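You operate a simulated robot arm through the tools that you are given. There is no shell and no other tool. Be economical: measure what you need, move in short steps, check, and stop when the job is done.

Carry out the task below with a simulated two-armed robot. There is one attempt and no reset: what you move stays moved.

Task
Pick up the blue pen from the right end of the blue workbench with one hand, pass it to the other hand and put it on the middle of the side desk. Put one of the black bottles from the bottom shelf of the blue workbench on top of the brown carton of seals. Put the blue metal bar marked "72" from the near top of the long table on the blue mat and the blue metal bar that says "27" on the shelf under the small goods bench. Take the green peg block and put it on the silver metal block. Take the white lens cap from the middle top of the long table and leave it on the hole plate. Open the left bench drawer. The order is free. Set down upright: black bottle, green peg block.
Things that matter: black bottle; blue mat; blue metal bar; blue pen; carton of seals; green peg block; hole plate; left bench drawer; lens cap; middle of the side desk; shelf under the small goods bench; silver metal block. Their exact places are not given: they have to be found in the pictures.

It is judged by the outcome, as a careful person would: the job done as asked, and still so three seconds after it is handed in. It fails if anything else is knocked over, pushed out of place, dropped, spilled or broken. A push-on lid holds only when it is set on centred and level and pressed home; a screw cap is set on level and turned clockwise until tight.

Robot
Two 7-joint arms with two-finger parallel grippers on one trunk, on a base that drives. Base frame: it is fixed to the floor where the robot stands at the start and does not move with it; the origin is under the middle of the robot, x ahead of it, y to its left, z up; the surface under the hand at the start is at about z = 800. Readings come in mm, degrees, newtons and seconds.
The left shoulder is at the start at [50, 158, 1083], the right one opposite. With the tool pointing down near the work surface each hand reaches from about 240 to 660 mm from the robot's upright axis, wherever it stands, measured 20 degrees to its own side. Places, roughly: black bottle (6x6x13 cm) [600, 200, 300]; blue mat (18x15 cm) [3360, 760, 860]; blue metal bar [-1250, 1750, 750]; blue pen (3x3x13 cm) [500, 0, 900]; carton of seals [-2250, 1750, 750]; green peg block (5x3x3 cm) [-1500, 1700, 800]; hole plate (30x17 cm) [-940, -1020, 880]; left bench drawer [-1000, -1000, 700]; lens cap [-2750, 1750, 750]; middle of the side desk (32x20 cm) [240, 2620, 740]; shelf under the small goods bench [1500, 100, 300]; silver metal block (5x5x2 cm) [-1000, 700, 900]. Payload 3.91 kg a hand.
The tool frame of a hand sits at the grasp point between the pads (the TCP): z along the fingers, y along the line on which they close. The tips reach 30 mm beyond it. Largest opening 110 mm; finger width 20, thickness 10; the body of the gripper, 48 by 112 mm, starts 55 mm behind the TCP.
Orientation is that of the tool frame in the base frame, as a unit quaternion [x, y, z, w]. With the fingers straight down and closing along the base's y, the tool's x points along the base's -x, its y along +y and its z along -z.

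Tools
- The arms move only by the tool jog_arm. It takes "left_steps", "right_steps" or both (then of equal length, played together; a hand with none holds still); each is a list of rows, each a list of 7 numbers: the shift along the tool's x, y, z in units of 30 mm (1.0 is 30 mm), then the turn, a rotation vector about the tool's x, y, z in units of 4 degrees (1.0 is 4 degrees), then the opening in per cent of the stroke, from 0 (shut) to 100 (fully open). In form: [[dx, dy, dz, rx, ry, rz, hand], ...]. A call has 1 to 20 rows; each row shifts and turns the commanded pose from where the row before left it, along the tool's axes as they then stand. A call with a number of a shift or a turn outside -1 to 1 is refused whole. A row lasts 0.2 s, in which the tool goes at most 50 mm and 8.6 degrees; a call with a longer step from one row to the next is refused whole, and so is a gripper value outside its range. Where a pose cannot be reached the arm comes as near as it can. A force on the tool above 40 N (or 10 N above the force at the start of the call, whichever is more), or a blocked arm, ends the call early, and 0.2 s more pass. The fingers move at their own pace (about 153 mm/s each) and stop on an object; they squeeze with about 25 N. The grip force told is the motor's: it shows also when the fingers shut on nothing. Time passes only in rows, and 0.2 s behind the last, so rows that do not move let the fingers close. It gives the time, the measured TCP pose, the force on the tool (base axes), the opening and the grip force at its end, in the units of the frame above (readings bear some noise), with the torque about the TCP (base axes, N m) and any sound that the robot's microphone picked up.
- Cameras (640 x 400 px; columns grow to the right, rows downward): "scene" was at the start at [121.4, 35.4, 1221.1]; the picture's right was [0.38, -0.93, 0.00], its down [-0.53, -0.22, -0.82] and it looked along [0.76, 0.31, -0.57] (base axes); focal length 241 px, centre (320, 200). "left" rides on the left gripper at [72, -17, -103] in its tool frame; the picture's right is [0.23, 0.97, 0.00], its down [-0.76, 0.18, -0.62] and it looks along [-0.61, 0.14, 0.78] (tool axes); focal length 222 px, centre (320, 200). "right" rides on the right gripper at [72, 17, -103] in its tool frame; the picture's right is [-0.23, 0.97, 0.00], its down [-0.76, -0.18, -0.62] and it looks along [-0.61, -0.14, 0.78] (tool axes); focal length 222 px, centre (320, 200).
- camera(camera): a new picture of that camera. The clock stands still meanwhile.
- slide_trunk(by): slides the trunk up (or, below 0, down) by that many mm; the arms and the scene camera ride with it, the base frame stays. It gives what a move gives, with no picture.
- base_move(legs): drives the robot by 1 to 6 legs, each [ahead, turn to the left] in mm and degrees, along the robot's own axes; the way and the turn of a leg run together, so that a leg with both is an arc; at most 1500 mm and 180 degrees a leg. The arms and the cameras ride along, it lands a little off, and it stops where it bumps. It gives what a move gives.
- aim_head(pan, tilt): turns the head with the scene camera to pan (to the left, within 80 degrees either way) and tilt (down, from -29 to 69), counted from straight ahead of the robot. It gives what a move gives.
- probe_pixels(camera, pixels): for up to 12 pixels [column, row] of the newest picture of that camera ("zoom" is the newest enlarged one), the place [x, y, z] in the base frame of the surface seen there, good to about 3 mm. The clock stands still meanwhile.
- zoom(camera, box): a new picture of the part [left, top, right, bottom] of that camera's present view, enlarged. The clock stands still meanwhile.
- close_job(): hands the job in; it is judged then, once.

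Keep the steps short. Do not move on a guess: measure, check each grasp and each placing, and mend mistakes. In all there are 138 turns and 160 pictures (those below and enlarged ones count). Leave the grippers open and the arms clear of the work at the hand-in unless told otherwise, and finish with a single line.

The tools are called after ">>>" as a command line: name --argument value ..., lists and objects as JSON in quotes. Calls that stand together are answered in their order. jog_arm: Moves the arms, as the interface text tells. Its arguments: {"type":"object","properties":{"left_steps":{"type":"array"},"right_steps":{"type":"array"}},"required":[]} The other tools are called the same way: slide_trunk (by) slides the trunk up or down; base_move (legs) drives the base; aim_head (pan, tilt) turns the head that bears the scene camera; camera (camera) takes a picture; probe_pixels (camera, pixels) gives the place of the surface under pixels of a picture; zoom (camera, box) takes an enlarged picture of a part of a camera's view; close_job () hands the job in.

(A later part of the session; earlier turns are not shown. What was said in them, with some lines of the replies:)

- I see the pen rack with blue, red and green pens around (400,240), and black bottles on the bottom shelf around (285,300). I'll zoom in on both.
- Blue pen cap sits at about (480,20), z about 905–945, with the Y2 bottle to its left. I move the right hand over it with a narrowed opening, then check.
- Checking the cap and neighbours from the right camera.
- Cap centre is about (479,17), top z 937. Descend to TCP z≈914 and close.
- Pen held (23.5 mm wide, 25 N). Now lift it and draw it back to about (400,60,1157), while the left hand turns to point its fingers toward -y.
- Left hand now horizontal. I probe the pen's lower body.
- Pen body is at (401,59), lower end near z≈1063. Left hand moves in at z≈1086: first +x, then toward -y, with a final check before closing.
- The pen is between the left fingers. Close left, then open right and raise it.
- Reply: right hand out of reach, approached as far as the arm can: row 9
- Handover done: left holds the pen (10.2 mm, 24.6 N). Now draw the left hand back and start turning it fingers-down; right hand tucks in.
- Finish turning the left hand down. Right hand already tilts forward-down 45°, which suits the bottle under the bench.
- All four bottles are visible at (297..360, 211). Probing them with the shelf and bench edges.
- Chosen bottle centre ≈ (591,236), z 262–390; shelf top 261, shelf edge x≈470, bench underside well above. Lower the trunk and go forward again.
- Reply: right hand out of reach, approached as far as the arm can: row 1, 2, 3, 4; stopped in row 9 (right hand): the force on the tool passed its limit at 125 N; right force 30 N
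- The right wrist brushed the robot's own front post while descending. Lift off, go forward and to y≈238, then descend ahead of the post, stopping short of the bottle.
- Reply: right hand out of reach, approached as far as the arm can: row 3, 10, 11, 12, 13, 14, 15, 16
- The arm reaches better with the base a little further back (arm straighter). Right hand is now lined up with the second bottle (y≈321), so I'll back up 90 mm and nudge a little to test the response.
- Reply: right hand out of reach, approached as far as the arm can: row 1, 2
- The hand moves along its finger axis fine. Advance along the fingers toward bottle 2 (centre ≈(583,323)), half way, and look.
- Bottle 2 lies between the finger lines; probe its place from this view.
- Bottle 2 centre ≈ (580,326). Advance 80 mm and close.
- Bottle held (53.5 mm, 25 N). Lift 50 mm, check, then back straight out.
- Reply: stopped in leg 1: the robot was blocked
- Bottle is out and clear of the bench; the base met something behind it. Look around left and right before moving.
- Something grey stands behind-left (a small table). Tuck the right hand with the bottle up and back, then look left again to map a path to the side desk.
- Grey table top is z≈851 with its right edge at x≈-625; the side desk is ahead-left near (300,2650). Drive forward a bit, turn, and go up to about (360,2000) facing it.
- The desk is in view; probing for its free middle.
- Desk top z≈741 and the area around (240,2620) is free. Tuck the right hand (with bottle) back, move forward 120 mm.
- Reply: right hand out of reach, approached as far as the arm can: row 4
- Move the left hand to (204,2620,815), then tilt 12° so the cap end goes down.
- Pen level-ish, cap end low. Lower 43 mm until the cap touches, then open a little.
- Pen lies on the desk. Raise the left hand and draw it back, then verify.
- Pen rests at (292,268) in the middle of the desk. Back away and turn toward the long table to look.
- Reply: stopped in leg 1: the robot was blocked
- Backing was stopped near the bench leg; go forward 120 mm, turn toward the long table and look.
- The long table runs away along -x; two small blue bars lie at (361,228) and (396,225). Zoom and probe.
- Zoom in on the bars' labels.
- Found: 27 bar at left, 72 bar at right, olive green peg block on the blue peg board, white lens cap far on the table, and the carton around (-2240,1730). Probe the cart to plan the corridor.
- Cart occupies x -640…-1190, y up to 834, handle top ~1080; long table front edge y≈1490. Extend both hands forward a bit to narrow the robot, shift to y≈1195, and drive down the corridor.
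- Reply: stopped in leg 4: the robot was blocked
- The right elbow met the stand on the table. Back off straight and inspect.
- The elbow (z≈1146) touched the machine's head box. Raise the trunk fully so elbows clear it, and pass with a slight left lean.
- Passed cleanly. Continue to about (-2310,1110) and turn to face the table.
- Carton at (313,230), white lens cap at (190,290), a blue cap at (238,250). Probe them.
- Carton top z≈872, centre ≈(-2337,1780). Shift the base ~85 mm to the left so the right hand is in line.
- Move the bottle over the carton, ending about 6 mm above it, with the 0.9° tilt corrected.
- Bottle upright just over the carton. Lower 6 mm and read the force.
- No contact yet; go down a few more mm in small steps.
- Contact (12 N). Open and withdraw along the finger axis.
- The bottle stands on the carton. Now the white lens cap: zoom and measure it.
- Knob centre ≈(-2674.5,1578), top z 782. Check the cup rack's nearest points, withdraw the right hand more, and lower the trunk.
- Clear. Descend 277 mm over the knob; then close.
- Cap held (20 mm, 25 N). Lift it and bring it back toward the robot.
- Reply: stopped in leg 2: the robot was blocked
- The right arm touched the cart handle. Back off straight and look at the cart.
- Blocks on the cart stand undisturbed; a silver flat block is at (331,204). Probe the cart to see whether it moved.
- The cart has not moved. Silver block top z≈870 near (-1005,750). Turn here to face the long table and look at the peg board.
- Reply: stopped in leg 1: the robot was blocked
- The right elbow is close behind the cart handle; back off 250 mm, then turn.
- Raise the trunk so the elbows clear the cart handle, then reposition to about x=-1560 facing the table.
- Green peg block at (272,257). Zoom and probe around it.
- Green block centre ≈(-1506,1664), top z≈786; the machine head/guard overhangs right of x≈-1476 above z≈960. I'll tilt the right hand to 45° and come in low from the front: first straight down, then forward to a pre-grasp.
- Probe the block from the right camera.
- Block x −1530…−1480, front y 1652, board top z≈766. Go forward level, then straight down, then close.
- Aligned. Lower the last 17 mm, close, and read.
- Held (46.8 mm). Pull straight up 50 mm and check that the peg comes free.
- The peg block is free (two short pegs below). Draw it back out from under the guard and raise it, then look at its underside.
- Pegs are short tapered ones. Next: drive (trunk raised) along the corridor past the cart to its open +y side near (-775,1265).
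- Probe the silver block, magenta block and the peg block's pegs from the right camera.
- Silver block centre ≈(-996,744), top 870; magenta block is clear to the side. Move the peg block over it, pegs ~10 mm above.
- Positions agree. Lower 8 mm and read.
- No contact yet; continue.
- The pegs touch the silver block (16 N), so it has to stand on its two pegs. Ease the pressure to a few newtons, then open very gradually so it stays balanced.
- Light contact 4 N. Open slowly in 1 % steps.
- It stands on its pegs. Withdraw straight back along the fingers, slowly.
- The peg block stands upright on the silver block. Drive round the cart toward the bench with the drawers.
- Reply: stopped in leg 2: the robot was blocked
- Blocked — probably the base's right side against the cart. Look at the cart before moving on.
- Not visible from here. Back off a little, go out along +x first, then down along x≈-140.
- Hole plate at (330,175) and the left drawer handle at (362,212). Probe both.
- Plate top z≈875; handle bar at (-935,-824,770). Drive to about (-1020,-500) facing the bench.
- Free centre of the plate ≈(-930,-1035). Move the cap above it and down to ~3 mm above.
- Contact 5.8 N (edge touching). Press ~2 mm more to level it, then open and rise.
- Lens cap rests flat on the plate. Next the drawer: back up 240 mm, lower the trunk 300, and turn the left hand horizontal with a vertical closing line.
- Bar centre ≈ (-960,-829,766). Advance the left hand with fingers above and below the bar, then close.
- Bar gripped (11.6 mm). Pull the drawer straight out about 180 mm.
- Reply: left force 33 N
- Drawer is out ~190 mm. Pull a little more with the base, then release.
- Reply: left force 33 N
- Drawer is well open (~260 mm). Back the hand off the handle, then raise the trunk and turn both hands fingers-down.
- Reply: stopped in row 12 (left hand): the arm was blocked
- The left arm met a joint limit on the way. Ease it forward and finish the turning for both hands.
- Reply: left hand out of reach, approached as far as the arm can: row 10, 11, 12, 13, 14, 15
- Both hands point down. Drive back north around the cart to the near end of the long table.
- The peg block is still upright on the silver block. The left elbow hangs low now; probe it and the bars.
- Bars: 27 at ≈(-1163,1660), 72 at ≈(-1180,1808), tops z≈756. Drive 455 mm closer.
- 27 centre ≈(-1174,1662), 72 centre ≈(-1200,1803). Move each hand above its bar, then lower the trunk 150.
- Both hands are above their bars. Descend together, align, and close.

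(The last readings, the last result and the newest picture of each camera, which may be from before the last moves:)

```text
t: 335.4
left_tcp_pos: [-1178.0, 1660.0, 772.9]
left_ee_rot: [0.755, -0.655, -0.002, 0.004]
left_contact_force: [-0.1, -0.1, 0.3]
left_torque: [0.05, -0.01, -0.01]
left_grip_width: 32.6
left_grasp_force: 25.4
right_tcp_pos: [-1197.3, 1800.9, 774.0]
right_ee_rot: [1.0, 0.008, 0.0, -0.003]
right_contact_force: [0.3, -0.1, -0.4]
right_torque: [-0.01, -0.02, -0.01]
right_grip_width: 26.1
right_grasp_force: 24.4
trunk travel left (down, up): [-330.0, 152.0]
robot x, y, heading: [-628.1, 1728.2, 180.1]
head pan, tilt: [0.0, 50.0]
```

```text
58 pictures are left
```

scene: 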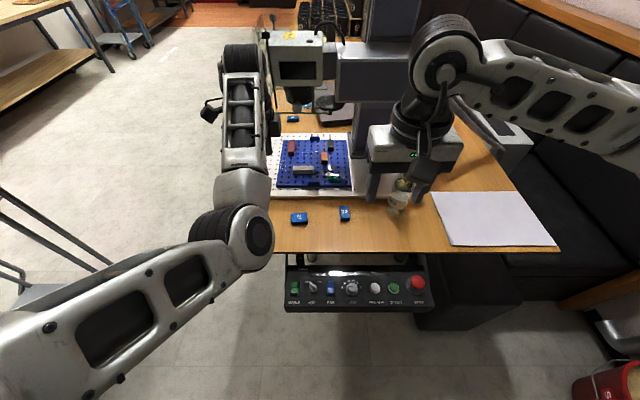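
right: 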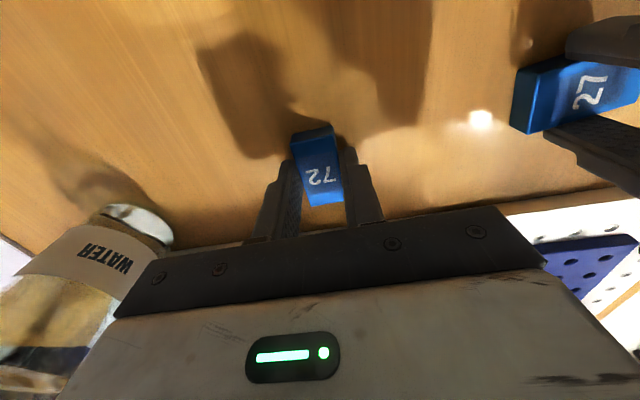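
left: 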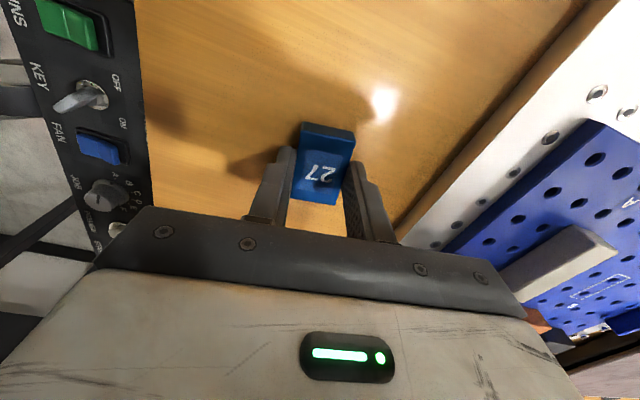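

Both bars gripped (27: 32.6 mm, 72: 26.1 mm). Lift, back away from the table and turn to face +x to find the other benches.

>>> jog_arm --left_steps '[[0, 0, -0.9, 0, 0, 0, 0], [0, 0, -0.9, 0, 0, 0, 0], [0, 0, -0.9, 0, 0, 0, 0], [0, 0, -0.9, 0, 0, 0, 0], [0, 0, -0.9, 0, 0, 0, 0], [0, 0, -0.9, 0, 0, 0, 0], [0, 0, -0.9, 0, 0, 0, 0]]' --right_steps '[[0, 0, -0.9, 0, 0, 0, 0], [0, 0, -0.9, 0, 0, 0, 0], [0, 0, -0.9, 0, 0, 0, 0], [0, 0, -0.9, 0, 0, 0, 0], [0, 0, -0.9, 0, 0, 0, 0], [0, 0, -0.9, 0, 0, 0, 0], [0, 0, -0.9, 0, 0, 0, 0]]'

>>> base_move --legs '[[-780, 0], [0, -170]]'

>>> aim_head --pan -10 --tilt 18

>>> camera --camera "scene"

```text
t: 337.0
left_tcp_pos: [-1211.6, 1668.7, 950.4]
left_ee_rot: [0.754, -0.656, -0.001, 0.004]
left_contact_force: [1.4, 0.6, -0.5]
left_torque: [0.06, 0.03, -0.01]
left_grip_width: 32.1
left_grasp_force: 25.0
left hand out of reach, approached as far as the arm can: row 4, 5, 6, 7
right_tcp_pos: [-1194.4, 1799.9, 963.4]
right_ee_rot: [1.0, 0.009, 0.001, -0.003]
right_contact_force: [-0.1, 0.3, -1.1]
right_torque: [0.02, -0.01, -0.03]
right_grip_width: 25.9
right_grasp_force: 24.7
trunk travel left (down, up): [-330.0, 152.0]
robot x, y, heading: [-626.8, 1721.4, 180.1]
head pan, tilt: [0.0, 50.0]
```

```text
t: 348.2
left_tcp_pos: [723.6, 1875.1, 950.2]
left_ee_rot: [0.588, 0.809, 0.004, 0.0]
left_contact_force: [0.5, 0.3, -1.8]
left_torque: [0.01, -0.04, 0.01]
left_grip_width: 32.2
left_grasp_force: 25.0
right_tcp_pos: [729.3, 1744.1, 962.2]
right_ee_rot: [-0.095, 0.995, -0.002, 0.0]
right_contact_force: [-0.1, 0.9, -0.8]
right_torque: [0.03, 0.02, 0.0]
right_grip_width: 26.2
right_grasp_force: 24.7
trunk travel left (down, up): [-330.0, 152.0]
robot x, y, heading: [154.3, 1720.1, 10.2]
head pan, tilt: [0.0, 50.0]
```

```text
t: 349.1
left_tcp_pos: [723.3, 1875.3, 949.3]
left_ee_rot: [0.588, 0.809, 0.004, 0.001]
left_contact_force: [-0.4, 0.0, -0.9]
left_torque: [-0.02, 0.01, 0.02]
left_grip_width: 32.0
left_grasp_force: 24.8
right_tcp_pos: [729.4, 1742.9, 962.2]
right_ee_rot: [-0.095, 0.996, -0.003, 0.0]
right_contact_force: [0.7, 0.2, -0.5]
right_torque: [-0.03, 0.01, 0.02]
right_grip_width: 25.9
right_grasp_force: 24.6
trunk travel left (down, up): [-330.0, 152.0]
robot x, y, heading: [158.0, 1724.8, 9.7]
head pan, tilt: [-10.0, 18.0]
```

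```text
57 pictures are left
```

scene: 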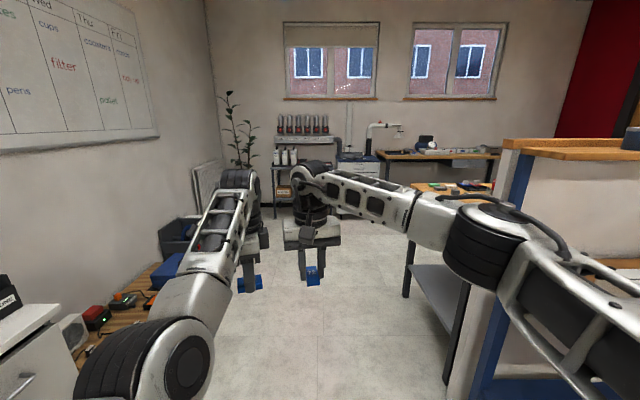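

A bench with a dark lower shelf stands behind the partition ((440,280)), and a far bench at (430,155). Probe and zoom.

>>> zoom --camera "scene" --box '[370, 125, 510, 215]'

>>> probe_pixels --camera "scene" --pixels '[[440, 280], [425, 270], [450, 325], [440, 186], [410, 195], [465, 187], [430, 155], [400, 155], [480, 152], [465, 160], [490, 160], [520, 280]]'

```text
4.44 times, centred on (440, 170) of scene
```

zoom: 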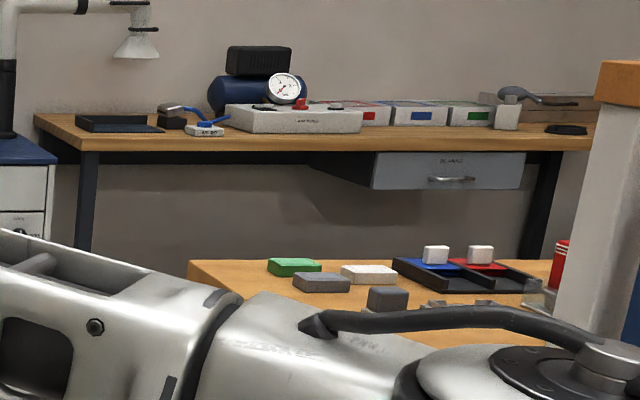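

```text
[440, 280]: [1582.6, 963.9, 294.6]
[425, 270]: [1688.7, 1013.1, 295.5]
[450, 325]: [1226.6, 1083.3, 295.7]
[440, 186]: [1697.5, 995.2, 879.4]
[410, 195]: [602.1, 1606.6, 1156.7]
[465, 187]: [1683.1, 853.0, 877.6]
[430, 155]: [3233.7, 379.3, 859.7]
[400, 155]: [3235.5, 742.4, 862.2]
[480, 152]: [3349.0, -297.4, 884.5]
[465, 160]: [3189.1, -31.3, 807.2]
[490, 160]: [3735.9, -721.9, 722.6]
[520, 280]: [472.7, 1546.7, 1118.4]
```

The small goods bench (top z≈870, shelf z≈295) has its near end at y≈1085, x≈1230–1700. The far bench at x≈3235 probably holds the blue mat. Raise the trunk and drive to the bench's end.

>>> slide_trunk --by 150

>>> base_move --legs '[[0, -13], [1250, 0], [0, -86]]'

>>> aim_head --pan 0 --tilt 45

>>> camera --camera "scene"

```text
t: 350.9
left_tcp_pos: [723.7, 1875.4, 1099.8]
left_ee_rot: [0.589, 0.808, 0.005, 0.001]
left_contact_force: [-0.1, -1.0, -0.4]
left_torque: [-0.01, -0.01, 0.0]
left_grip_width: 32.2
left_grasp_force: 24.6
right_tcp_pos: [729.5, 1743.3, 1111.5]
right_ee_rot: [-0.094, 0.996, -0.003, 0.001]
right_contact_force: [0.3, 0.7, -0.9]
right_torque: [0.04, 0.03, -0.01]
right_grip_width: 26.0
right_grasp_force: 25.2
trunk travel left (down, up): [-480.0, 2.0]
robot x, y, heading: [155.9, 1723.5, 9.8]
head pan, tilt: [-10.0, 18.0]
```

```text
t: 361.7
left_tcp_pos: [1477.3, 1071.7, 1098.7]
left_ee_rot: [0.997, 0.079, 0.002, 0.003]
left_contact_force: [-0.1, 0.7, -1.2]
left_torque: [0.03, 0.02, -0.01]
left_grip_width: 32.1
left_grasp_force: 24.9
right_tcp_pos: [1347.1, 1085.5, 1112.3]
right_ee_rot: [0.695, 0.719, -0.002, -0.001]
right_contact_force: [1.0, -0.2, -0.9]
right_torque: [0.04, -0.01, 0.02]
right_grip_width: 26.2
right_grasp_force: 25.8
trunk travel left (down, up): [-480.0, 2.0]
robot x, y, heading: [1411.0, 1652.2, -88.7]
head pan, tilt: [-10.0, 18.0]
```

```text
t: 362.6
left_tcp_pos: [1477.9, 1072.3, 1099.2]
left_ee_rot: [0.997, 0.078, 0.002, 0.003]
left_contact_force: [-0.7, -0.1, -1.1]
left_torque: [0.02, 0.03, 0.01]
left_grip_width: 31.9
left_grasp_force: 25.0
right_tcp_pos: [1347.4, 1086.0, 1112.3]
right_ee_rot: [0.695, 0.719, -0.002, -0.002]
right_contact_force: [-0.6, 0.2, -0.7]
right_torque: [0.02, -0.02, -0.02]
right_grip_width: 26.1
right_grasp_force: 25.3
trunk travel left (down, up): [-480.0, 2.0]
robot x, y, heading: [1409.7, 1655.0, -89.4]
head pan, tilt: [0.0, 45.0]
```

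```text
55 pictures are left
```

scene: 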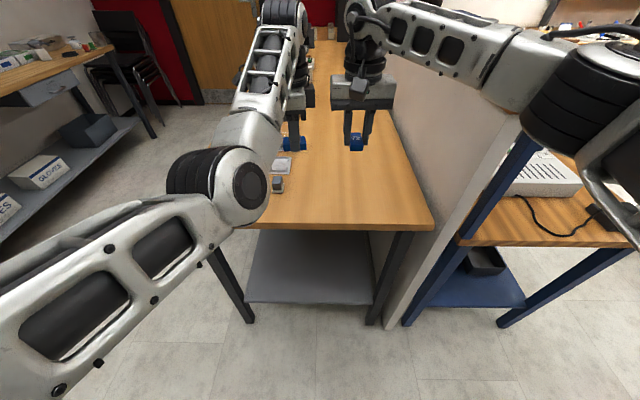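

The shelf is visible at (310,265). Probe edges, then draw both hands back before lowering.

>>> probe_pixels --camera "scene" --pixels '[[310, 298], [310, 265], [262, 297], [362, 300], [345, 226], [310, 245], [240, 320], [380, 318], [280, 185], [345, 232]]'

>>> jog_arm --left_steps '[[0, -0.77, 0, 0, 0, 0, 0], [0, -0.77, 0, 0, 0, 0, 0], [0, -0.77, 0, 0, 0, 0, 0], [0, -0.77, 0, 0, 0, 0, 0], [0, -0.77, 0, 0, 0, 0, 0], [0, -0.77, 0, 0, 0, 0, 0], [0, -0.77, 0, 0, 0, 0, 0], [0, -0.77, 0, 0, 0, 0, 0], [0, -0.77, 0, 0, 0, 0, 0], [0, -0.77, 0, 0, 0, 0, 0]]' --right_steps '[[0.87, 0, 0, 0, 0, 0, 0], [0.87, 0, 0, 0, 0, 0, 0], [0.87, 0, 0, 0, 0, 0, 0], [0.87, 0, 0, 0, 0, 0, 0], [0.87, 0, 0, 0, 0, 0, 0], [0.87, 0, 0, 0, 0, 0, 0], [0.87, 0, 0, 0, 0, 0, 0], [0.87, 0, 0, 0, 0, 0, 0], [0.87, 0, 0, 0, 0, 0, 0], [0.87, 0, 0, 0, 0, 0, 0]]'

```text
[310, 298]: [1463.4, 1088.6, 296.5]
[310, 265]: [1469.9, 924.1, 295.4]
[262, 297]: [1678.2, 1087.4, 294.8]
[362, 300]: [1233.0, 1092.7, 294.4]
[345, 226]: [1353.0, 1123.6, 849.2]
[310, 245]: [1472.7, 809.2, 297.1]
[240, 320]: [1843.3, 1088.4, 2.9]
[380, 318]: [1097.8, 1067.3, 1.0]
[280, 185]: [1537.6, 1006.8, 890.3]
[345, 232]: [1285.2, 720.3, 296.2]
```

```text
t: 364.8
left_tcp_pos: [1425.4, 1094.0, 1065.9]
left_ee_rot: [0.997, 0.078, 0.002, 0.003]
left_contact_force: [-0.3, -0.1, -1.2]
left_torque: [0.0, 0.0, -0.02]
left_grip_width: 32.1
left_grasp_force: 24.9
left hand out of reach, approached as far as the arm can: row 1, 2, 3, 4, 5, 6, 7, 8, 9, 10
right_tcp_pos: [1336.3, 1347.1, 1112.5]
right_ee_rot: [0.696, 0.718, -0.002, -0.001]
right_contact_force: [0.3, 0.9, 0.2]
right_torque: [-0.01, 0.01, -0.02]
right_grip_width: 26.0
right_grasp_force: 24.6
trunk travel left (down, up): [-480.0, 2.0]
robot x, y, heading: [1412.2, 1654.2, -89.1]
head pan, tilt: [0.0, 45.0]
```

The left arm can't retract in this configuration, so back the base up instead, then lower the trunk, then the left hand.

>>> base_move --legs '[[-250, 0]]'

>>> slide_trunk --by -475

>>> jog_arm --left_steps '[[0, 0, 0.9, 0, 0, 0, 0], [0, 0, 0.9, 0, 0, 0, 0], [0, 0, 0.9, 0, 0, 0, 0], [0, 0, 0.9, 0, 0, 0, 0], [0, 0, 0.9, 0, 0, 0, 0], [0, 0, 0.9, 0, 0, 0, 0], [0, 0, 0.9, 0, 0, 0, 0], [0, 0, 0.9, 0, 0, 0, 0]]'

>>> camera --camera "scene"

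```text
t: 366.6
left_tcp_pos: [1422.1, 1341.0, 1067.2]
left_ee_rot: [0.997, 0.079, 0.002, 0.004]
left_contact_force: [-0.6, 0.7, -0.2]
left_torque: [0.0, 0.01, 0.01]
left_grip_width: 32.5
left_grasp_force: 25.7
right_tcp_pos: [1332.5, 1593.2, 1114.0]
right_ee_rot: [0.695, 0.719, -0.001, -0.002]
right_contact_force: [-0.3, 0.4, -1.1]
right_torque: [-0.01, -0.02, 0.03]
right_grip_width: 26.2
right_grasp_force: 25.0
trunk travel left (down, up): [-480.0, 2.0]
robot x, y, heading: [1411.0, 1895.5, -89.1]
head pan, tilt: [0.0, 45.0]
```

```text
refused: -475 is not a number from -400 to 400
```

```text
t: 368.4
left_tcp_pos: [1422.8, 1341.1, 850.6]
left_ee_rot: [0.997, 0.079, 0.002, 0.003]
left_contact_force: [0.0, 0.1, -1.0]
left_torque: [0.01, 0.02, 0.03]
left_grip_width: 32.1
left_grasp_force: 24.6
right_tcp_pos: [1332.3, 1591.8, 1112.1]
right_ee_rot: [0.695, 0.719, -0.002, -0.002]
right_contact_force: [-0.6, 0.1, -0.8]
right_torque: [0.01, 0.0, 0.03]
right_grip_width: 26.1
right_grasp_force: 25.3
trunk travel left (down, up): [-480.0, 2.0]
robot x, y, heading: [1409.6, 1898.5, -89.2]
head pan, tilt: [0.0, 45.0]
```

```text
54 pictures are left
```

scene: 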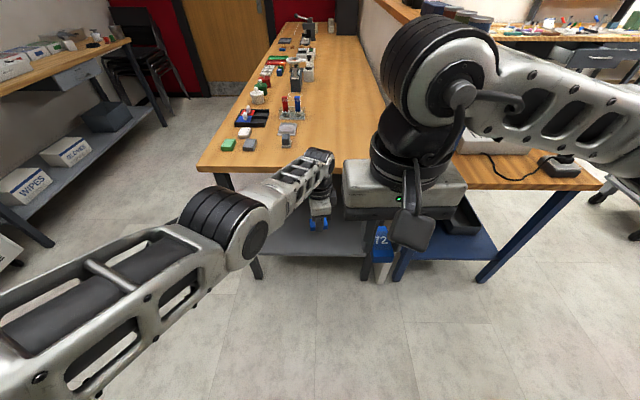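

The small goods bench is confirmed. Lower the trunk in two steps and check the arm's height.

>>> slide_trunk --by -400

>>> slide_trunk --by -75

>>> camera --camera "scene"

>>> probe_pixels --camera "scene" --pixels '[[320, 155], [300, 175], [240, 235], [330, 200], [250, 250], [345, 175], [310, 100], [300, 260]]'

```text
t: 372.3
left_tcp_pos: [1423.0, 1341.1, 451.2]
left_ee_rot: [0.997, 0.078, 0.002, 0.004]
left_contact_force: [-0.4, 0.1, -1.5]
left_torque: [0.0, -0.01, -0.03]
left_grip_width: 32.3
left_grasp_force: 24.7
right_tcp_pos: [1332.4, 1591.9, 713.0]
right_ee_rot: [0.695, 0.719, -0.002, -0.002]
right_contact_force: [-0.4, 0.3, -0.5]
right_torque: [0.02, 0.01, 0.02]
right_grip_width: 26.3
right_grasp_force: 25.1
trunk travel left (down, up): [-80.0, 402.0]
robot x, y, heading: [1410.1, 1904.3, -88.9]
head pan, tilt: [0.0, 45.0]
```

```text
t: 373.4
left_tcp_pos: [1423.0, 1339.8, 376.5]
left_ee_rot: [0.997, 0.08, 0.002, 0.004]
left_contact_force: [0.3, -0.8, -0.9]
left_torque: [0.02, -0.01, -0.01]
left_grip_width: 32.5
left_grasp_force: 24.9
right_tcp_pos: [1332.7, 1592.7, 637.5]
right_ee_rot: [0.695, 0.719, -0.002, -0.002]
right_contact_force: [0.7, -0.7, -0.5]
right_torque: [0.01, -0.02, 0.01]
right_grip_width: 25.9
right_grasp_force: 25.1
trunk travel left (down, up): [-5.0, 477.0]
robot x, y, heading: [1406.7, 1898.3, -89.0]
head pan, tilt: [0.0, 45.0]
```

```text
53 pictures are left
```

scene: 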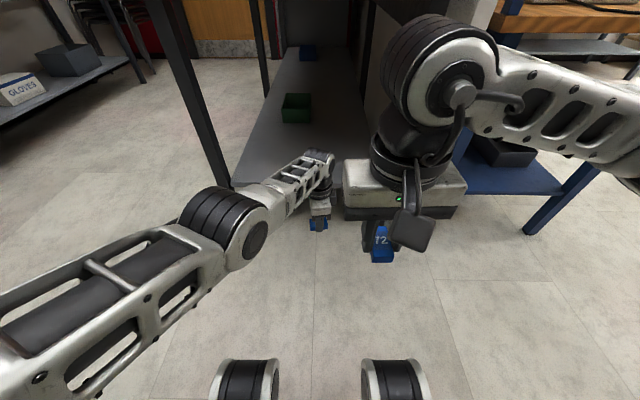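

```text
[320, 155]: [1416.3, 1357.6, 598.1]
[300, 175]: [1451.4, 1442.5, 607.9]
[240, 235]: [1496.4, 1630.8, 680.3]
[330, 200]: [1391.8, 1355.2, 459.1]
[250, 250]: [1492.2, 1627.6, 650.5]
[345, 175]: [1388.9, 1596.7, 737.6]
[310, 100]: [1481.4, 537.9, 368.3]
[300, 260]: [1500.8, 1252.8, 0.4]
```

Wrist top is at z≈600, well below the bench top; shelf is free near its end. Drive forward 330 mm.

>>> base_move --legs '[[330, 0]]'

>>> camera --camera "scene"

>>> camera --camera "left"

```text
t: 375.6
left_tcp_pos: [1426.8, 1011.4, 375.3]
left_ee_rot: [0.997, 0.077, 0.002, 0.004]
left_contact_force: [0.6, -0.1, -0.4]
left_torque: [0.02, 0.0, 0.01]
left_grip_width: 32.2
left_grasp_force: 25.5
right_tcp_pos: [1336.9, 1261.9, 638.1]
right_ee_rot: [0.696, 0.718, -0.002, -0.002]
right_contact_force: [0.3, 0.0, -0.2]
right_torque: [0.02, 0.02, 0.02]
right_grip_width: 25.9
right_grasp_force: 24.7
trunk travel left (down, up): [-5.0, 477.0]
robot x, y, heading: [1409.5, 1567.9, -89.1]
head pan, tilt: [0.0, 45.0]
```

```text
52 pictures are left
```

scene: 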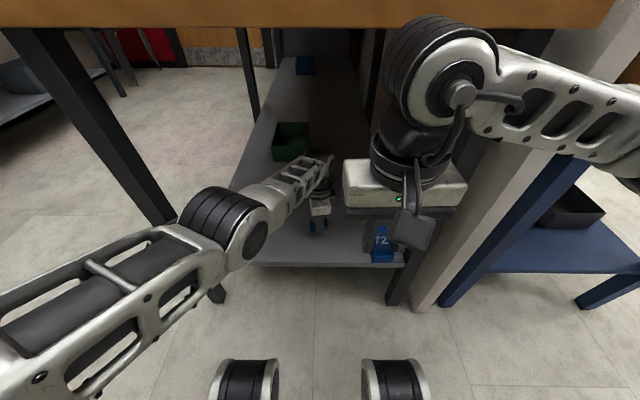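

```text
51 pictures are left
```

left: 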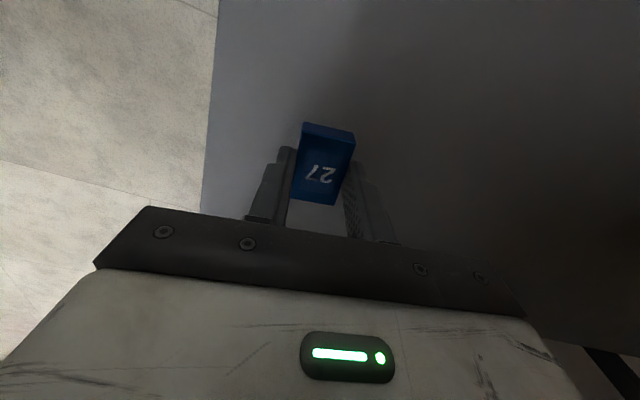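

Bar 27 is over the shelf. Lower ~48 mm until it touches.

>>> jog_arm --left_steps '[[0, 0, 0.5, 0, 0, 0, 0], [0, 0, 0.5, 0, 0, 0, 0], [0, 0, 0.45, 0, 0, 0, 0], [0, 0, 0.08, 0, 0, 0, 0], [0, 0, 0, 0, 0, 0, 0]]'

```text
t: 376.8
left_tcp_pos: [1433.0, 1024.5, 335.1]
left_ee_rot: [0.997, 0.078, 0.001, 0.003]
left_contact_force: [0.1, -0.7, -0.8]
left_torque: [-0.01, -0.02, -0.01]
left_grip_width: 32.1
left_grasp_force: 25.7
left hand out of reach, approached as far as the arm can: row 1, 2, 3
right_tcp_pos: [1338.1, 1261.4, 638.6]
right_ee_rot: [0.696, 0.718, -0.002, -0.001]
right_contact_force: [-0.3, -0.2, -1.2]
right_torque: [0.01, -0.02, 0.0]
right_grip_width: 26.2
right_grasp_force: 25.3
trunk travel left (down, up): [-5.0, 477.0]
robot x, y, heading: [1413.7, 1569.6, -89.0]
head pan, tilt: [0.0, 45.0]
```

Near the arm's limit, bar ~6 mm above the shelf. Use the trunk's last 5 mm.

>>> slide_trunk --by -5

>>> jog_arm --left_steps '[[0, -0.05, 0.1, 0, 0, 0, 0], [0, 0, 0, 0, 0, 0, 0]]'

>>> camera --camera "left"

```text
t: 377.3
left_tcp_pos: [1432.7, 1024.3, 330.2]
left_ee_rot: [0.997, 0.078, 0.002, 0.003]
left_contact_force: [0.9, -0.4, -0.3]
left_torque: [-0.02, -0.02, 0.03]
left_grip_width: 32.2
left_grasp_force: 25.0
right_tcp_pos: [1336.7, 1262.1, 633.2]
right_ee_rot: [0.696, 0.718, -0.002, -0.002]
right_contact_force: [-0.4, 0.4, -0.8]
right_torque: [-0.01, 0.01, -0.01]
right_grip_width: 25.9
right_grasp_force: 25.0
trunk travel left (down, up): [0.0, 482.0]
robot x, y, heading: [1413.9, 1571.6, -89.2]
head pan, tilt: [0.0, 45.0]
```

```text
t: 377.9
left_tcp_pos: [1431.9, 1025.5, 327.8]
left_ee_rot: [0.997, 0.077, 0.002, 0.003]
left_contact_force: [-0.5, -0.1, 0.1]
left_torque: [0.04, 0.03, -0.04]
left_grip_width: 31.9
left_grasp_force: 25.2
right_tcp_pos: [1337.0, 1262.5, 632.5]
right_ee_rot: [0.696, 0.718, -0.002, -0.002]
right_contact_force: [0.1, 0.2, -0.3]
right_torque: [-0.01, 0.02, 0.04]
right_grip_width: 26.2
right_grasp_force: 24.6
trunk travel left (down, up): [0.0, 482.0]
robot x, y, heading: [1415.6, 1568.6, -89.0]
head pan, tilt: [0.0, 45.0]
```

```text
50 pictures are left
```

left: 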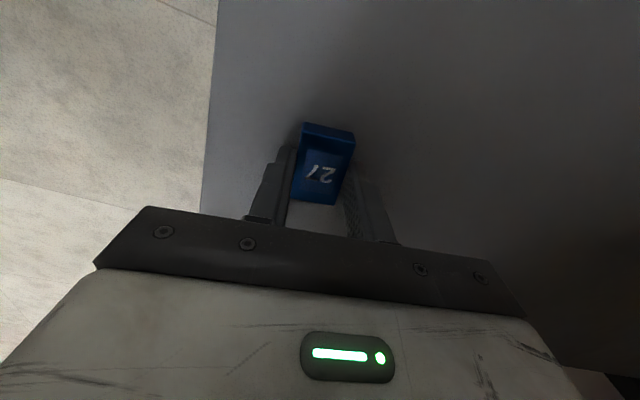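

Bar practically touching. Open and lift 50 mm.

>>> jog_arm --left_steps '[[0, 0, 0, 0, 0, 0, 40], [0, 0, 0, 0, 0, 0, 60], [0, 0, 0, 0, 0, 0, 60], [0, 0, -0.4, 0, 0, 0, 60], [0, 0, -0.7, 0, 0, 0, 60], [0, 0, -0.7, 0, 0, 0, 60], [0, 0, 0, 0, 0, 0, 60]]'

>>> camera --camera "left"

```text
t: 379.5
left_tcp_pos: [1434.5, 1026.6, 382.5]
left_ee_rot: [0.997, 0.077, 0.002, 0.001]
left_contact_force: [-1.3, 0.0, 0.6]
left_torque: [0.02, 0.01, 0.01]
left_grip_width: 66.0
left_grasp_force: 0.1
right_tcp_pos: [1336.7, 1262.4, 633.5]
right_ee_rot: [0.696, 0.718, -0.002, -0.001]
right_contact_force: [0.3, 0.0, -0.4]
right_torque: [-0.02, -0.01, -0.01]
right_grip_width: 26.0
right_grasp_force: 25.2
trunk travel left (down, up): [0.0, 482.0]
robot x, y, heading: [1412.0, 1571.8, -89.2]
head pan, tilt: [0.0, 45.0]
```

```text
49 pictures are left
```

left: 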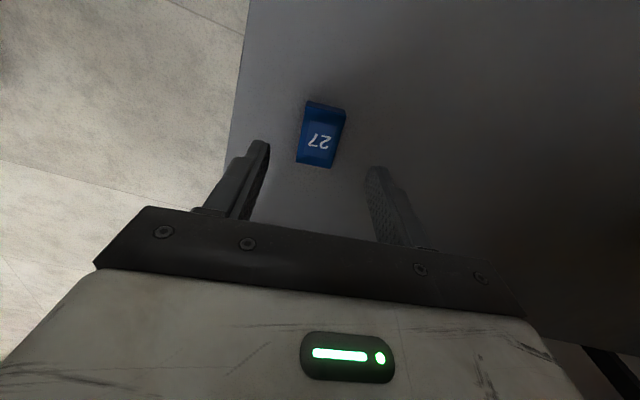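

27 lies on the shelf. Back out, raise the trunk, and drive toward the far bench.

>>> base_move --legs '[[-360, 0]]'

>>> slide_trunk --by 400

>>> base_move --legs '[[0, 52], [1250, 0], [0, 37]]'

>>> aim_head --pan 0 --tilt 25

>>> camera --camera "scene"

```text
t: 381.8
left_tcp_pos: [1430.8, 1385.5, 383.1]
left_ee_rot: [0.997, 0.081, 0.002, 0.003]
left_contact_force: [-0.2, 0.2, -0.7]
left_torque: [-0.02, 0.01, 0.02]
left_grip_width: 66.0
left_grasp_force: 0.1
right_tcp_pos: [1332.6, 1621.7, 633.1]
right_ee_rot: [0.694, 0.72, -0.002, -0.002]
right_contact_force: [0.1, 0.5, -0.9]
right_torque: [-0.01, 0.02, 0.0]
right_grip_width: 26.2
right_grasp_force: 24.8
trunk travel left (down, up): [0.0, 482.0]
robot x, y, heading: [1409.6, 1929.6, -88.8]
head pan, tilt: [0.0, 45.0]
```

```text
t: 385.7
left_tcp_pos: [1429.6, 1386.7, 782.9]
left_ee_rot: [0.997, 0.081, 0.002, 0.003]
left_contact_force: [0.0, -0.1, 0.8]
left_torque: [0.02, 0.01, -0.04]
left_grip_width: 66.4
left_grasp_force: 0.0
right_tcp_pos: [1332.6, 1620.7, 1033.9]
right_ee_rot: [0.694, 0.72, -0.001, -0.002]
right_contact_force: [-0.1, 0.0, -0.6]
right_torque: [0.02, 0.04, 0.02]
right_grip_width: 26.3
right_grasp_force: 24.7
trunk travel left (down, up): [-400.0, 82.0]
robot x, y, heading: [1405.5, 1930.3, -89.1]
head pan, tilt: [0.0, 45.0]
```

```text
t: 396.1
left_tcp_pos: [2954.1, 1188.1, 782.6]
left_ee_rot: [0.656, 0.755, 0.003, 0.002]
left_contact_force: [-0.3, -0.9, 0.6]
left_torque: [0.01, -0.03, 0.01]
left_grip_width: 66.1
left_grasp_force: 0.1
right_tcp_pos: [2718.6, 1095.6, 1032.4]
right_ee_rot: [-0.007, 1.0, -0.003, -0.001]
right_contact_force: [0.1, 0.9, -0.2]
right_torque: [-0.02, 0.01, 0.01]
right_grip_width: 25.9
right_grasp_force: 24.7
trunk travel left (down, up): [-400.0, 82.0]
robot x, y, heading: [2414.0, 1180.1, -0.2]
head pan, tilt: [0.0, 45.0]
```

```text
t: 396.9
left_tcp_pos: [2955.5, 1188.7, 783.1]
left_ee_rot: [0.656, 0.755, 0.003, 0.0]
left_contact_force: [-0.3, 0.6, -0.4]
left_torque: [0.0, 0.06, 0.0]
left_grip_width: 65.9
left_grasp_force: 0.1
right_tcp_pos: [2716.9, 1095.4, 1032.6]
right_ee_rot: [-0.007, 1.0, -0.003, 0.0]
right_contact_force: [0.0, 0.9, -0.8]
right_torque: [-0.01, 0.03, 0.02]
right_grip_width: 26.2
right_grasp_force: 24.9
trunk travel left (down, up): [-400.0, 82.0]
robot x, y, heading: [2414.4, 1179.5, -0.1]
head pan, tilt: [0.0, 25.0]
```

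```text
48 pictures are left
```

scene: 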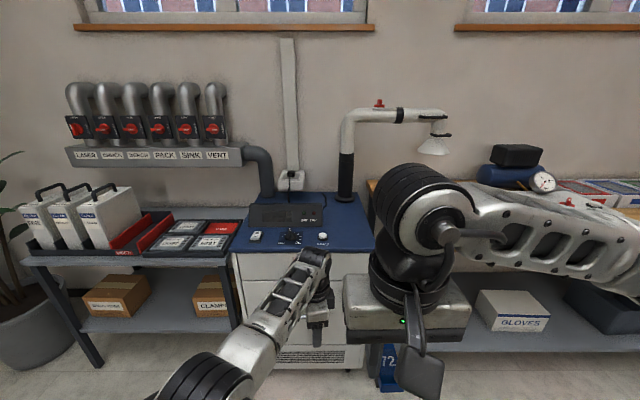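

The bench's left end is hidden by the right arm. Raise the left hand and trunk for clearance, then shift to face y≈830 and look.

>>> jog_arm --left_steps '[[0, 0, -0.9, 0, 0, 0, 60], [0, 0, -0.9, 0, 0, 0, 60], [0, 0, -0.9, 0, 0, 0, 60], [0, 0, -0.9, 0, 0, 0, 60], [0, 0, -0.9, 0, 0, 0, 60], [0, 0, -0.9, 0, 0, 0, 60]]'

>>> slide_trunk --by 80

>>> base_move --legs '[[0, -90], [345, 0], [0, 90], [200, 0]]'

>>> aim_head --pan 0 --tilt 35

>>> camera --camera "scene"

>>> camera --camera "right"

```text
t: 398.3
left_tcp_pos: [2950.8, 1190.5, 941.9]
left_ee_rot: [0.656, 0.755, 0.004, 0.001]
left_contact_force: [0.5, 0.5, 0.0]
left_torque: [0.01, 0.01, 0.01]
left_grip_width: 66.3
left_grasp_force: 0.0
right_tcp_pos: [2717.0, 1097.4, 1032.7]
right_ee_rot: [-0.008, 1.0, -0.003, -0.001]
right_contact_force: [-0.8, -0.1, 0.1]
right_torque: [-0.02, -0.01, 0.0]
right_grip_width: 26.0
right_grasp_force: 25.8
trunk travel left (down, up): [-400.0, 82.0]
robot x, y, heading: [2412.4, 1179.7, -0.2]
head pan, tilt: [0.0, 25.0]
```

```text
t: 399.5
left_tcp_pos: [2952.4, 1190.5, 1022.3]
left_ee_rot: [0.656, 0.755, 0.003, 0.001]
left_contact_force: [1.0, 0.8, -0.3]
left_torque: [-0.01, 0.01, 0.0]
left_grip_width: 65.9
left_grasp_force: 0.0
right_tcp_pos: [2716.5, 1096.9, 1111.9]
right_ee_rot: [-0.007, 1.0, -0.002, 0.0]
right_contact_force: [-0.2, -0.5, -0.7]
right_torque: [-0.01, 0.0, 0.03]
right_grip_width: 25.9
right_grasp_force: 24.9
trunk travel left (down, up): [-480.0, 2.0]
robot x, y, heading: [2413.2, 1177.9, -0.0]
head pan, tilt: [0.0, 25.0]
```

```text
t: 410.6
left_tcp_pos: [3146.6, 840.3, 1022.5]
left_ee_rot: [0.656, 0.755, 0.002, 0.0]
left_contact_force: [-0.3, 0.1, 0.0]
left_torque: [-0.03, 0.0, 0.03]
left_grip_width: 65.9
left_grasp_force: 0.1
right_tcp_pos: [2912.9, 745.5, 1112.7]
right_ee_rot: [-0.008, 1.0, -0.002, -0.001]
right_contact_force: [-0.2, -0.2, -0.2]
right_torque: [0.03, -0.01, 0.0]
right_grip_width: 26.1
right_grasp_force: 25.5
trunk travel left (down, up): [-480.0, 2.0]
robot x, y, heading: [2608.4, 825.8, 0.2]
head pan, tilt: [0.0, 25.0]
```

```text
t: 411.4
left_tcp_pos: [3146.5, 839.3, 1022.6]
left_ee_rot: [0.656, 0.755, 0.004, 0.001]
left_contact_force: [0.6, -0.1, 0.0]
left_torque: [-0.01, 0.02, -0.01]
left_grip_width: 65.8
left_grasp_force: 0.1
right_tcp_pos: [2914.2, 746.6, 1112.3]
right_ee_rot: [-0.009, 1.0, -0.002, -0.001]
right_contact_force: [-0.3, -0.4, -1.4]
right_torque: [0.04, 0.04, -0.01]
right_grip_width: 25.9
right_grasp_force: 24.9
trunk travel left (down, up): [-480.0, 2.0]
robot x, y, heading: [2610.7, 829.5, 0.3]
head pan, tilt: [0.0, 35.0]
```

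```text
47 pictures are left
```

scene: 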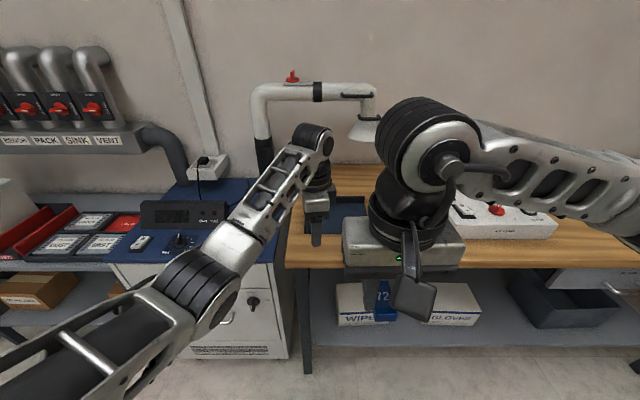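

```text
46 pictures are left
```

right: 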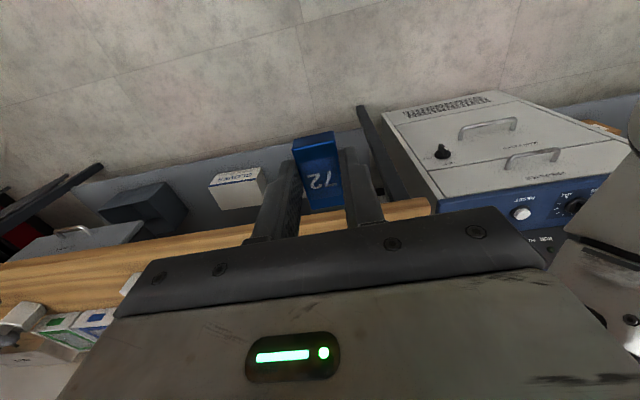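

A dark-blue mat shows at (345,210), with the fume lamp head above it at (365,130). Probe.

>>> zoom --camera "scene" --box '[240, 70, 420, 280]'

>>> probe_pixels --camera "scene" --pixels '[[345, 205], [300, 215], [345, 225], [362, 200], [365, 130], [362, 100], [300, 95], [268, 150], [300, 262], [345, 195], [296, 230], [335, 198]]'

```text
1.90 times, centred on (330, 175) of scene
```

zoom: 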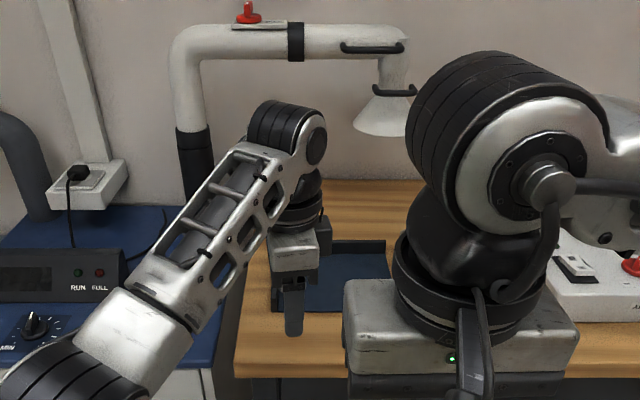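

```text
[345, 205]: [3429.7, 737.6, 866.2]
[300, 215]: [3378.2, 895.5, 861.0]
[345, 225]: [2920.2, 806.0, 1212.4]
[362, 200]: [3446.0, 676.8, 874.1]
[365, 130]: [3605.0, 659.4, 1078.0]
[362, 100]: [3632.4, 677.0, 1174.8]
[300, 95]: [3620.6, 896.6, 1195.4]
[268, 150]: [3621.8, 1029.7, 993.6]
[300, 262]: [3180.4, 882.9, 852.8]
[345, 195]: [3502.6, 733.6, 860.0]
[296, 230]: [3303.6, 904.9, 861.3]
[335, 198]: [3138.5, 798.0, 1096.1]
```

>>> camera --camera "left"

```text
44 pictures are left
```

left: 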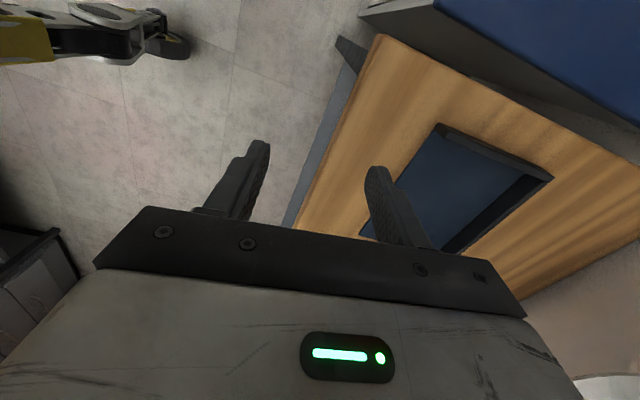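

The mat has a raised rim along two sides. Probe its corners.

>>> probe_pixels --camera "left" --pixels '[[440, 135], [550, 178], [400, 175], [450, 245], [460, 190], [500, 190], [525, 185], [480, 150], [430, 180], [470, 215]]'

```text
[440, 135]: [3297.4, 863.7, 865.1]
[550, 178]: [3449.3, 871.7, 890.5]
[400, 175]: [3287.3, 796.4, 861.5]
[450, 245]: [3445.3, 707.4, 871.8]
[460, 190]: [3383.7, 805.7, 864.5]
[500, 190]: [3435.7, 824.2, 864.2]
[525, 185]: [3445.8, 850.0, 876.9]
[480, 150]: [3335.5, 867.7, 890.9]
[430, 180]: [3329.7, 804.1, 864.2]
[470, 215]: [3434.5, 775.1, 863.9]
```

Mat surface z≈864, x 3295–3445, y ≈690–863. Move the left hand aside (+y), then drive forward 265 mm.

>>> jog_arm --left_steps '[[0.9, 0, 0, 0, 0, 0, 60], [0.9, 0, 0, 0, 0, 0, 60], [0.9, 0, 0, 0, 0, 0, 60], [0.9, 0, 0, 0, 0, 0, 60], [0.9, 0, 0, 0, 0, 0, 60], [0.9, 0, 0, 0, 0, 0, 60]]'

>>> base_move --legs '[[265, 0]]'

>>> camera --camera "scene"

```text
t: 412.8
left_tcp_pos: [3123.0, 1000.7, 1025.2]
left_ee_rot: [0.656, 0.755, 0.003, 0.002]
left_contact_force: [-0.7, -0.1, 0.7]
left_torque: [0.01, -0.01, 0.0]
left_grip_width: 66.0
left_grasp_force: 0.1
right_tcp_pos: [2912.2, 746.3, 1112.3]
right_ee_rot: [-0.01, 1.0, -0.004, 0.0]
right_contact_force: [0.4, -0.4, -0.8]
right_torque: [-0.04, 0.0, 0.0]
right_grip_width: 25.9
right_grasp_force: 24.8
trunk travel left (down, up): [-480.0, 2.0]
robot x, y, heading: [2607.2, 827.5, -0.2]
head pan, tilt: [0.0, 35.0]
```

```text
t: 414.6
left_tcp_pos: [3386.1, 999.2, 1024.6]
left_ee_rot: [0.656, 0.754, 0.004, 0.0]
left_contact_force: [0.2, 0.3, -0.2]
left_torque: [0.02, 0.03, -0.04]
left_grip_width: 66.0
left_grasp_force: 0.0
right_tcp_pos: [3174.5, 745.4, 1113.4]
right_ee_rot: [-0.008, 1.0, -0.002, -0.002]
right_contact_force: [0.2, -0.6, -0.7]
right_torque: [-0.03, 0.01, 0.01]
right_grip_width: 26.0
right_grasp_force: 25.4
trunk travel left (down, up): [-480.0, 2.0]
robot x, y, heading: [2868.4, 828.8, -0.1]
head pan, tilt: [0.0, 35.0]
```

```text
43 pictures are left
```

scene: 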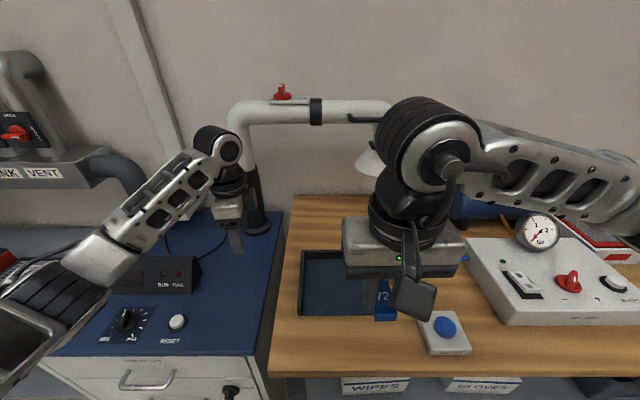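

Move bar 72 over the mat centre and down to ~15 mm above.

>>> jog_arm --right_steps '[[-0.794, 0.104, 0, 0, 0, 0, 0], [-0.794, 0.104, 0, 0, 0, 0, 0], [-0.794, 0.104, 0, 0, 0, 0, 0], [-0.794, 0.104, 0, 0, 0, 0, 0], [-0.794, 0.104, 0, 0, 0, 0, 0], [-0.794, 0.104, 0, 0, 0, 0, 0], [-0.794, 0.104, 0, 0, 0, 0, 0], [-0.794, 0.104, 0, 0, 0, 0, 0], [0, 0, 0.95, 0, 0, 0, 0], [0, 0, 0.95, 0, 0, 0, 0], [0, 0, 0.95, 0, 0, 0, 0], [0, 0, 0.95, 0, 0, 0, 0], [0, 0, 0.95, 0, 0, 0, 0], [0, 0, 0.95, 0, 0, 0, 0], [0, 0, 0.95, 0, 0, 0, 0], [0, 0, 0, 0, 0, 0, 0]]'

>>> camera --camera "right"

>>> camera --camera "scene"

```text
t: 418.0
left_tcp_pos: [3385.8, 999.0, 1025.1]
left_ee_rot: [0.657, 0.754, 0.004, 0.001]
left_contact_force: [-0.5, 0.5, -1.2]
left_torque: [-0.02, -0.05, 0.0]
left_grip_width: 66.0
left_grasp_force: 0.0
right_tcp_pos: [3363.8, 771.9, 912.6]
right_ee_rot: [-0.008, 1.0, -0.002, 0.001]
right_contact_force: [0.4, 0.0, -1.7]
right_torque: [-0.04, -0.01, 0.01]
right_grip_width: 26.3
right_grasp_force: 24.9
trunk travel left (down, up): [-480.0, 2.0]
robot x, y, heading: [2868.4, 830.3, -0.0]
head pan, tilt: [0.0, 35.0]
```

```text
42 pictures are left
```

right: 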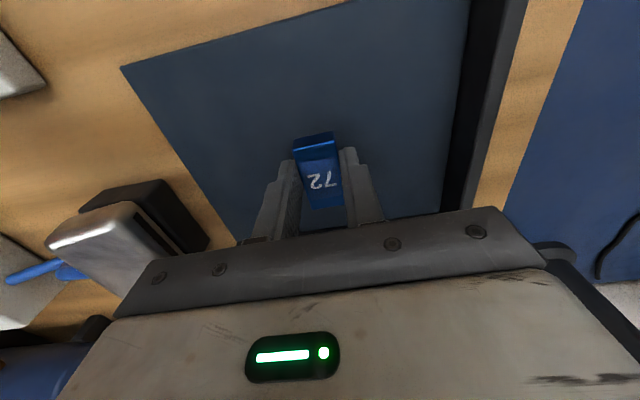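

```text
41 pictures are left
```

scene: 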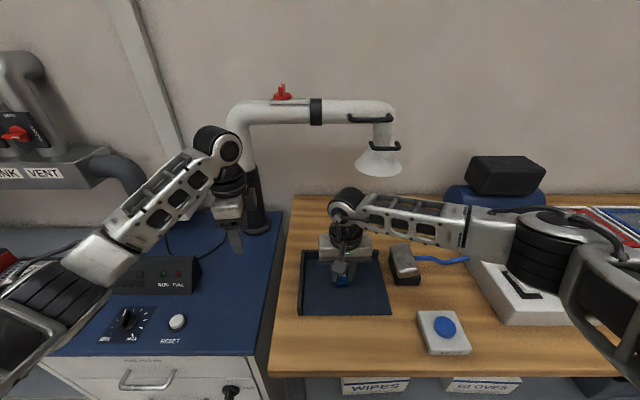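

Centred on the mat. Lower the last ~14 mm, open, and lift.

>>> jog_arm --right_steps '[[0, 0, 0.25, 0, 0, 0, 0], [0, 0, 0.18, 0, 0, 0, 0], [0, 0, 0.05, 0, 0, 0, 0], [0, 0, 0, 0, 0, 0, 0]]'

```text
t: 419.0
left_tcp_pos: [3384.3, 999.1, 1024.4]
left_ee_rot: [0.657, 0.754, 0.004, 0.001]
left_contact_force: [0.1, -0.5, 0.4]
left_torque: [-0.02, 0.02, -0.01]
left_grip_width: 66.0
left_grasp_force: 0.1
right_tcp_pos: [3364.1, 771.8, 898.8]
right_ee_rot: [-0.008, 1.0, -0.003, 0.0]
right_contact_force: [-1.5, -0.6, 2.1]
right_torque: [0.02, 0.0, -0.01]
right_grip_width: 26.0
right_grasp_force: 24.7
trunk travel left (down, up): [-480.0, 2.0]
robot x, y, heading: [2870.8, 824.0, -0.4]
head pan, tilt: [0.0, 35.0]
```

Light contact. Open and lift clear.

>>> jog_arm --right_steps '[[0, 0, 0, 0, 0, 0, 35], [0, 0, 0, 0, 0, 0, 50], [0, 0, 0, 0, 0, 0, 50], [0, 0, -0.5, 0, 0, 0, 50], [0, 0, -0.9, 0, 0, 0, 50], [0, 0, -0.9, 0, 0, 0, 50], [0, 0, -0.9, 0, 0, 0, 50], [0, 0, -0.9, 0, 0, 0, 50], [0, 0, -0.9, 0, 0, 0, 80], [0.9, 0, 0, 0, 0, 0, 80], [0.9, 0, 0, 0, 0, 0, 80], [0.9, 0, 0, 0, 0, 0, 80], [0.9, 0, 0, 0, 0, 0, 80], [0.9, 0, 0, 0, 0, 0, 80], [0.9, 0, 0, 0, 0, 0, 80]]'

>>> base_move --legs '[[-350, 0]]'

>>> camera --camera "right"

>>> camera --camera "scene"

```text
t: 422.2
left_tcp_pos: [3384.2, 999.4, 1025.1]
left_ee_rot: [0.656, 0.754, 0.003, 0.001]
left_contact_force: [0.1, 0.7, 0.0]
left_torque: [0.02, -0.02, 0.01]
left_grip_width: 66.2
left_grasp_force: 0.1
right_tcp_pos: [3203.0, 769.2, 1049.3]
right_ee_rot: [-0.007, 1.0, -0.003, 0.0]
right_contact_force: [-0.1, -0.4, 0.7]
right_torque: [0.01, -0.03, 0.03]
right_grip_width: 88.0
right_grasp_force: 0.1
trunk travel left (down, up): [-480.0, 2.0]
robot x, y, heading: [2867.6, 827.3, -0.1]
head pan, tilt: [0.0, 35.0]
```

```text
t: 424.5
left_tcp_pos: [3039.7, 1001.3, 1025.6]
left_ee_rot: [0.654, 0.756, 0.004, 0.001]
left_contact_force: [0.3, 0.2, -0.2]
left_torque: [-0.02, -0.01, -0.02]
left_grip_width: 66.1
left_grasp_force: 0.0
right_tcp_pos: [2858.8, 771.2, 1048.8]
right_ee_rot: [-0.009, 1.0, -0.002, 0.0]
right_contact_force: [0.5, -0.1, 1.4]
right_torque: [0.04, -0.04, -0.02]
right_grip_width: 88.0
right_grasp_force: 0.0
trunk travel left (down, up): [-480.0, 2.0]
robot x, y, heading: [2523.5, 824.9, 0.2]
head pan, tilt: [0.0, 35.0]
```

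```text
40 pictures are left
```

right: 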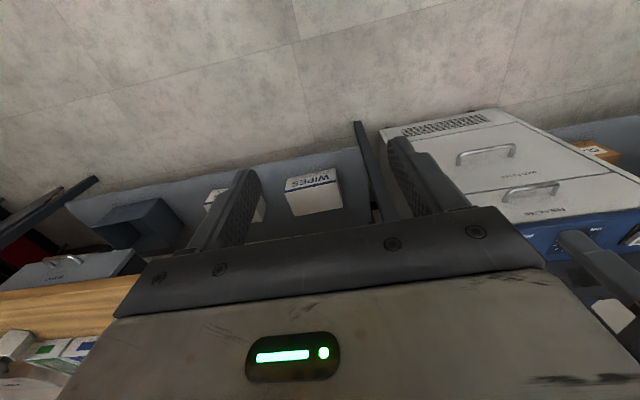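

```text
39 pictures are left
```

scene: 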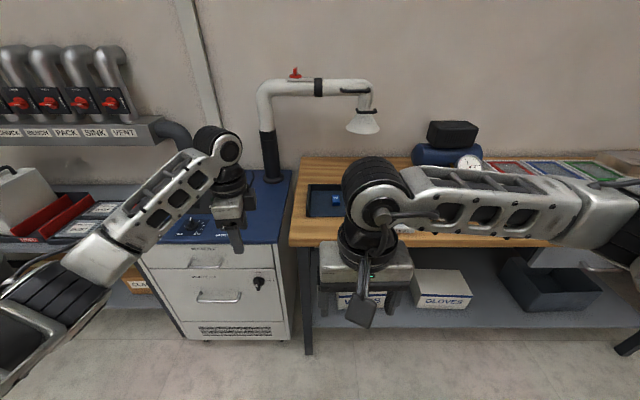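

Bar 72 rests on the mat; all the other placings were checked earlier, the hands are empty and clear. Handing in.

>>> close_job

```text
The job is handed in.
```

All the tasks are done and the job is handed in; the green peg block stands balanced on its two short pegs on the silver block, and the base or arms bumped the cart and the machine on the long table a few times, with nothing seen knocked over.
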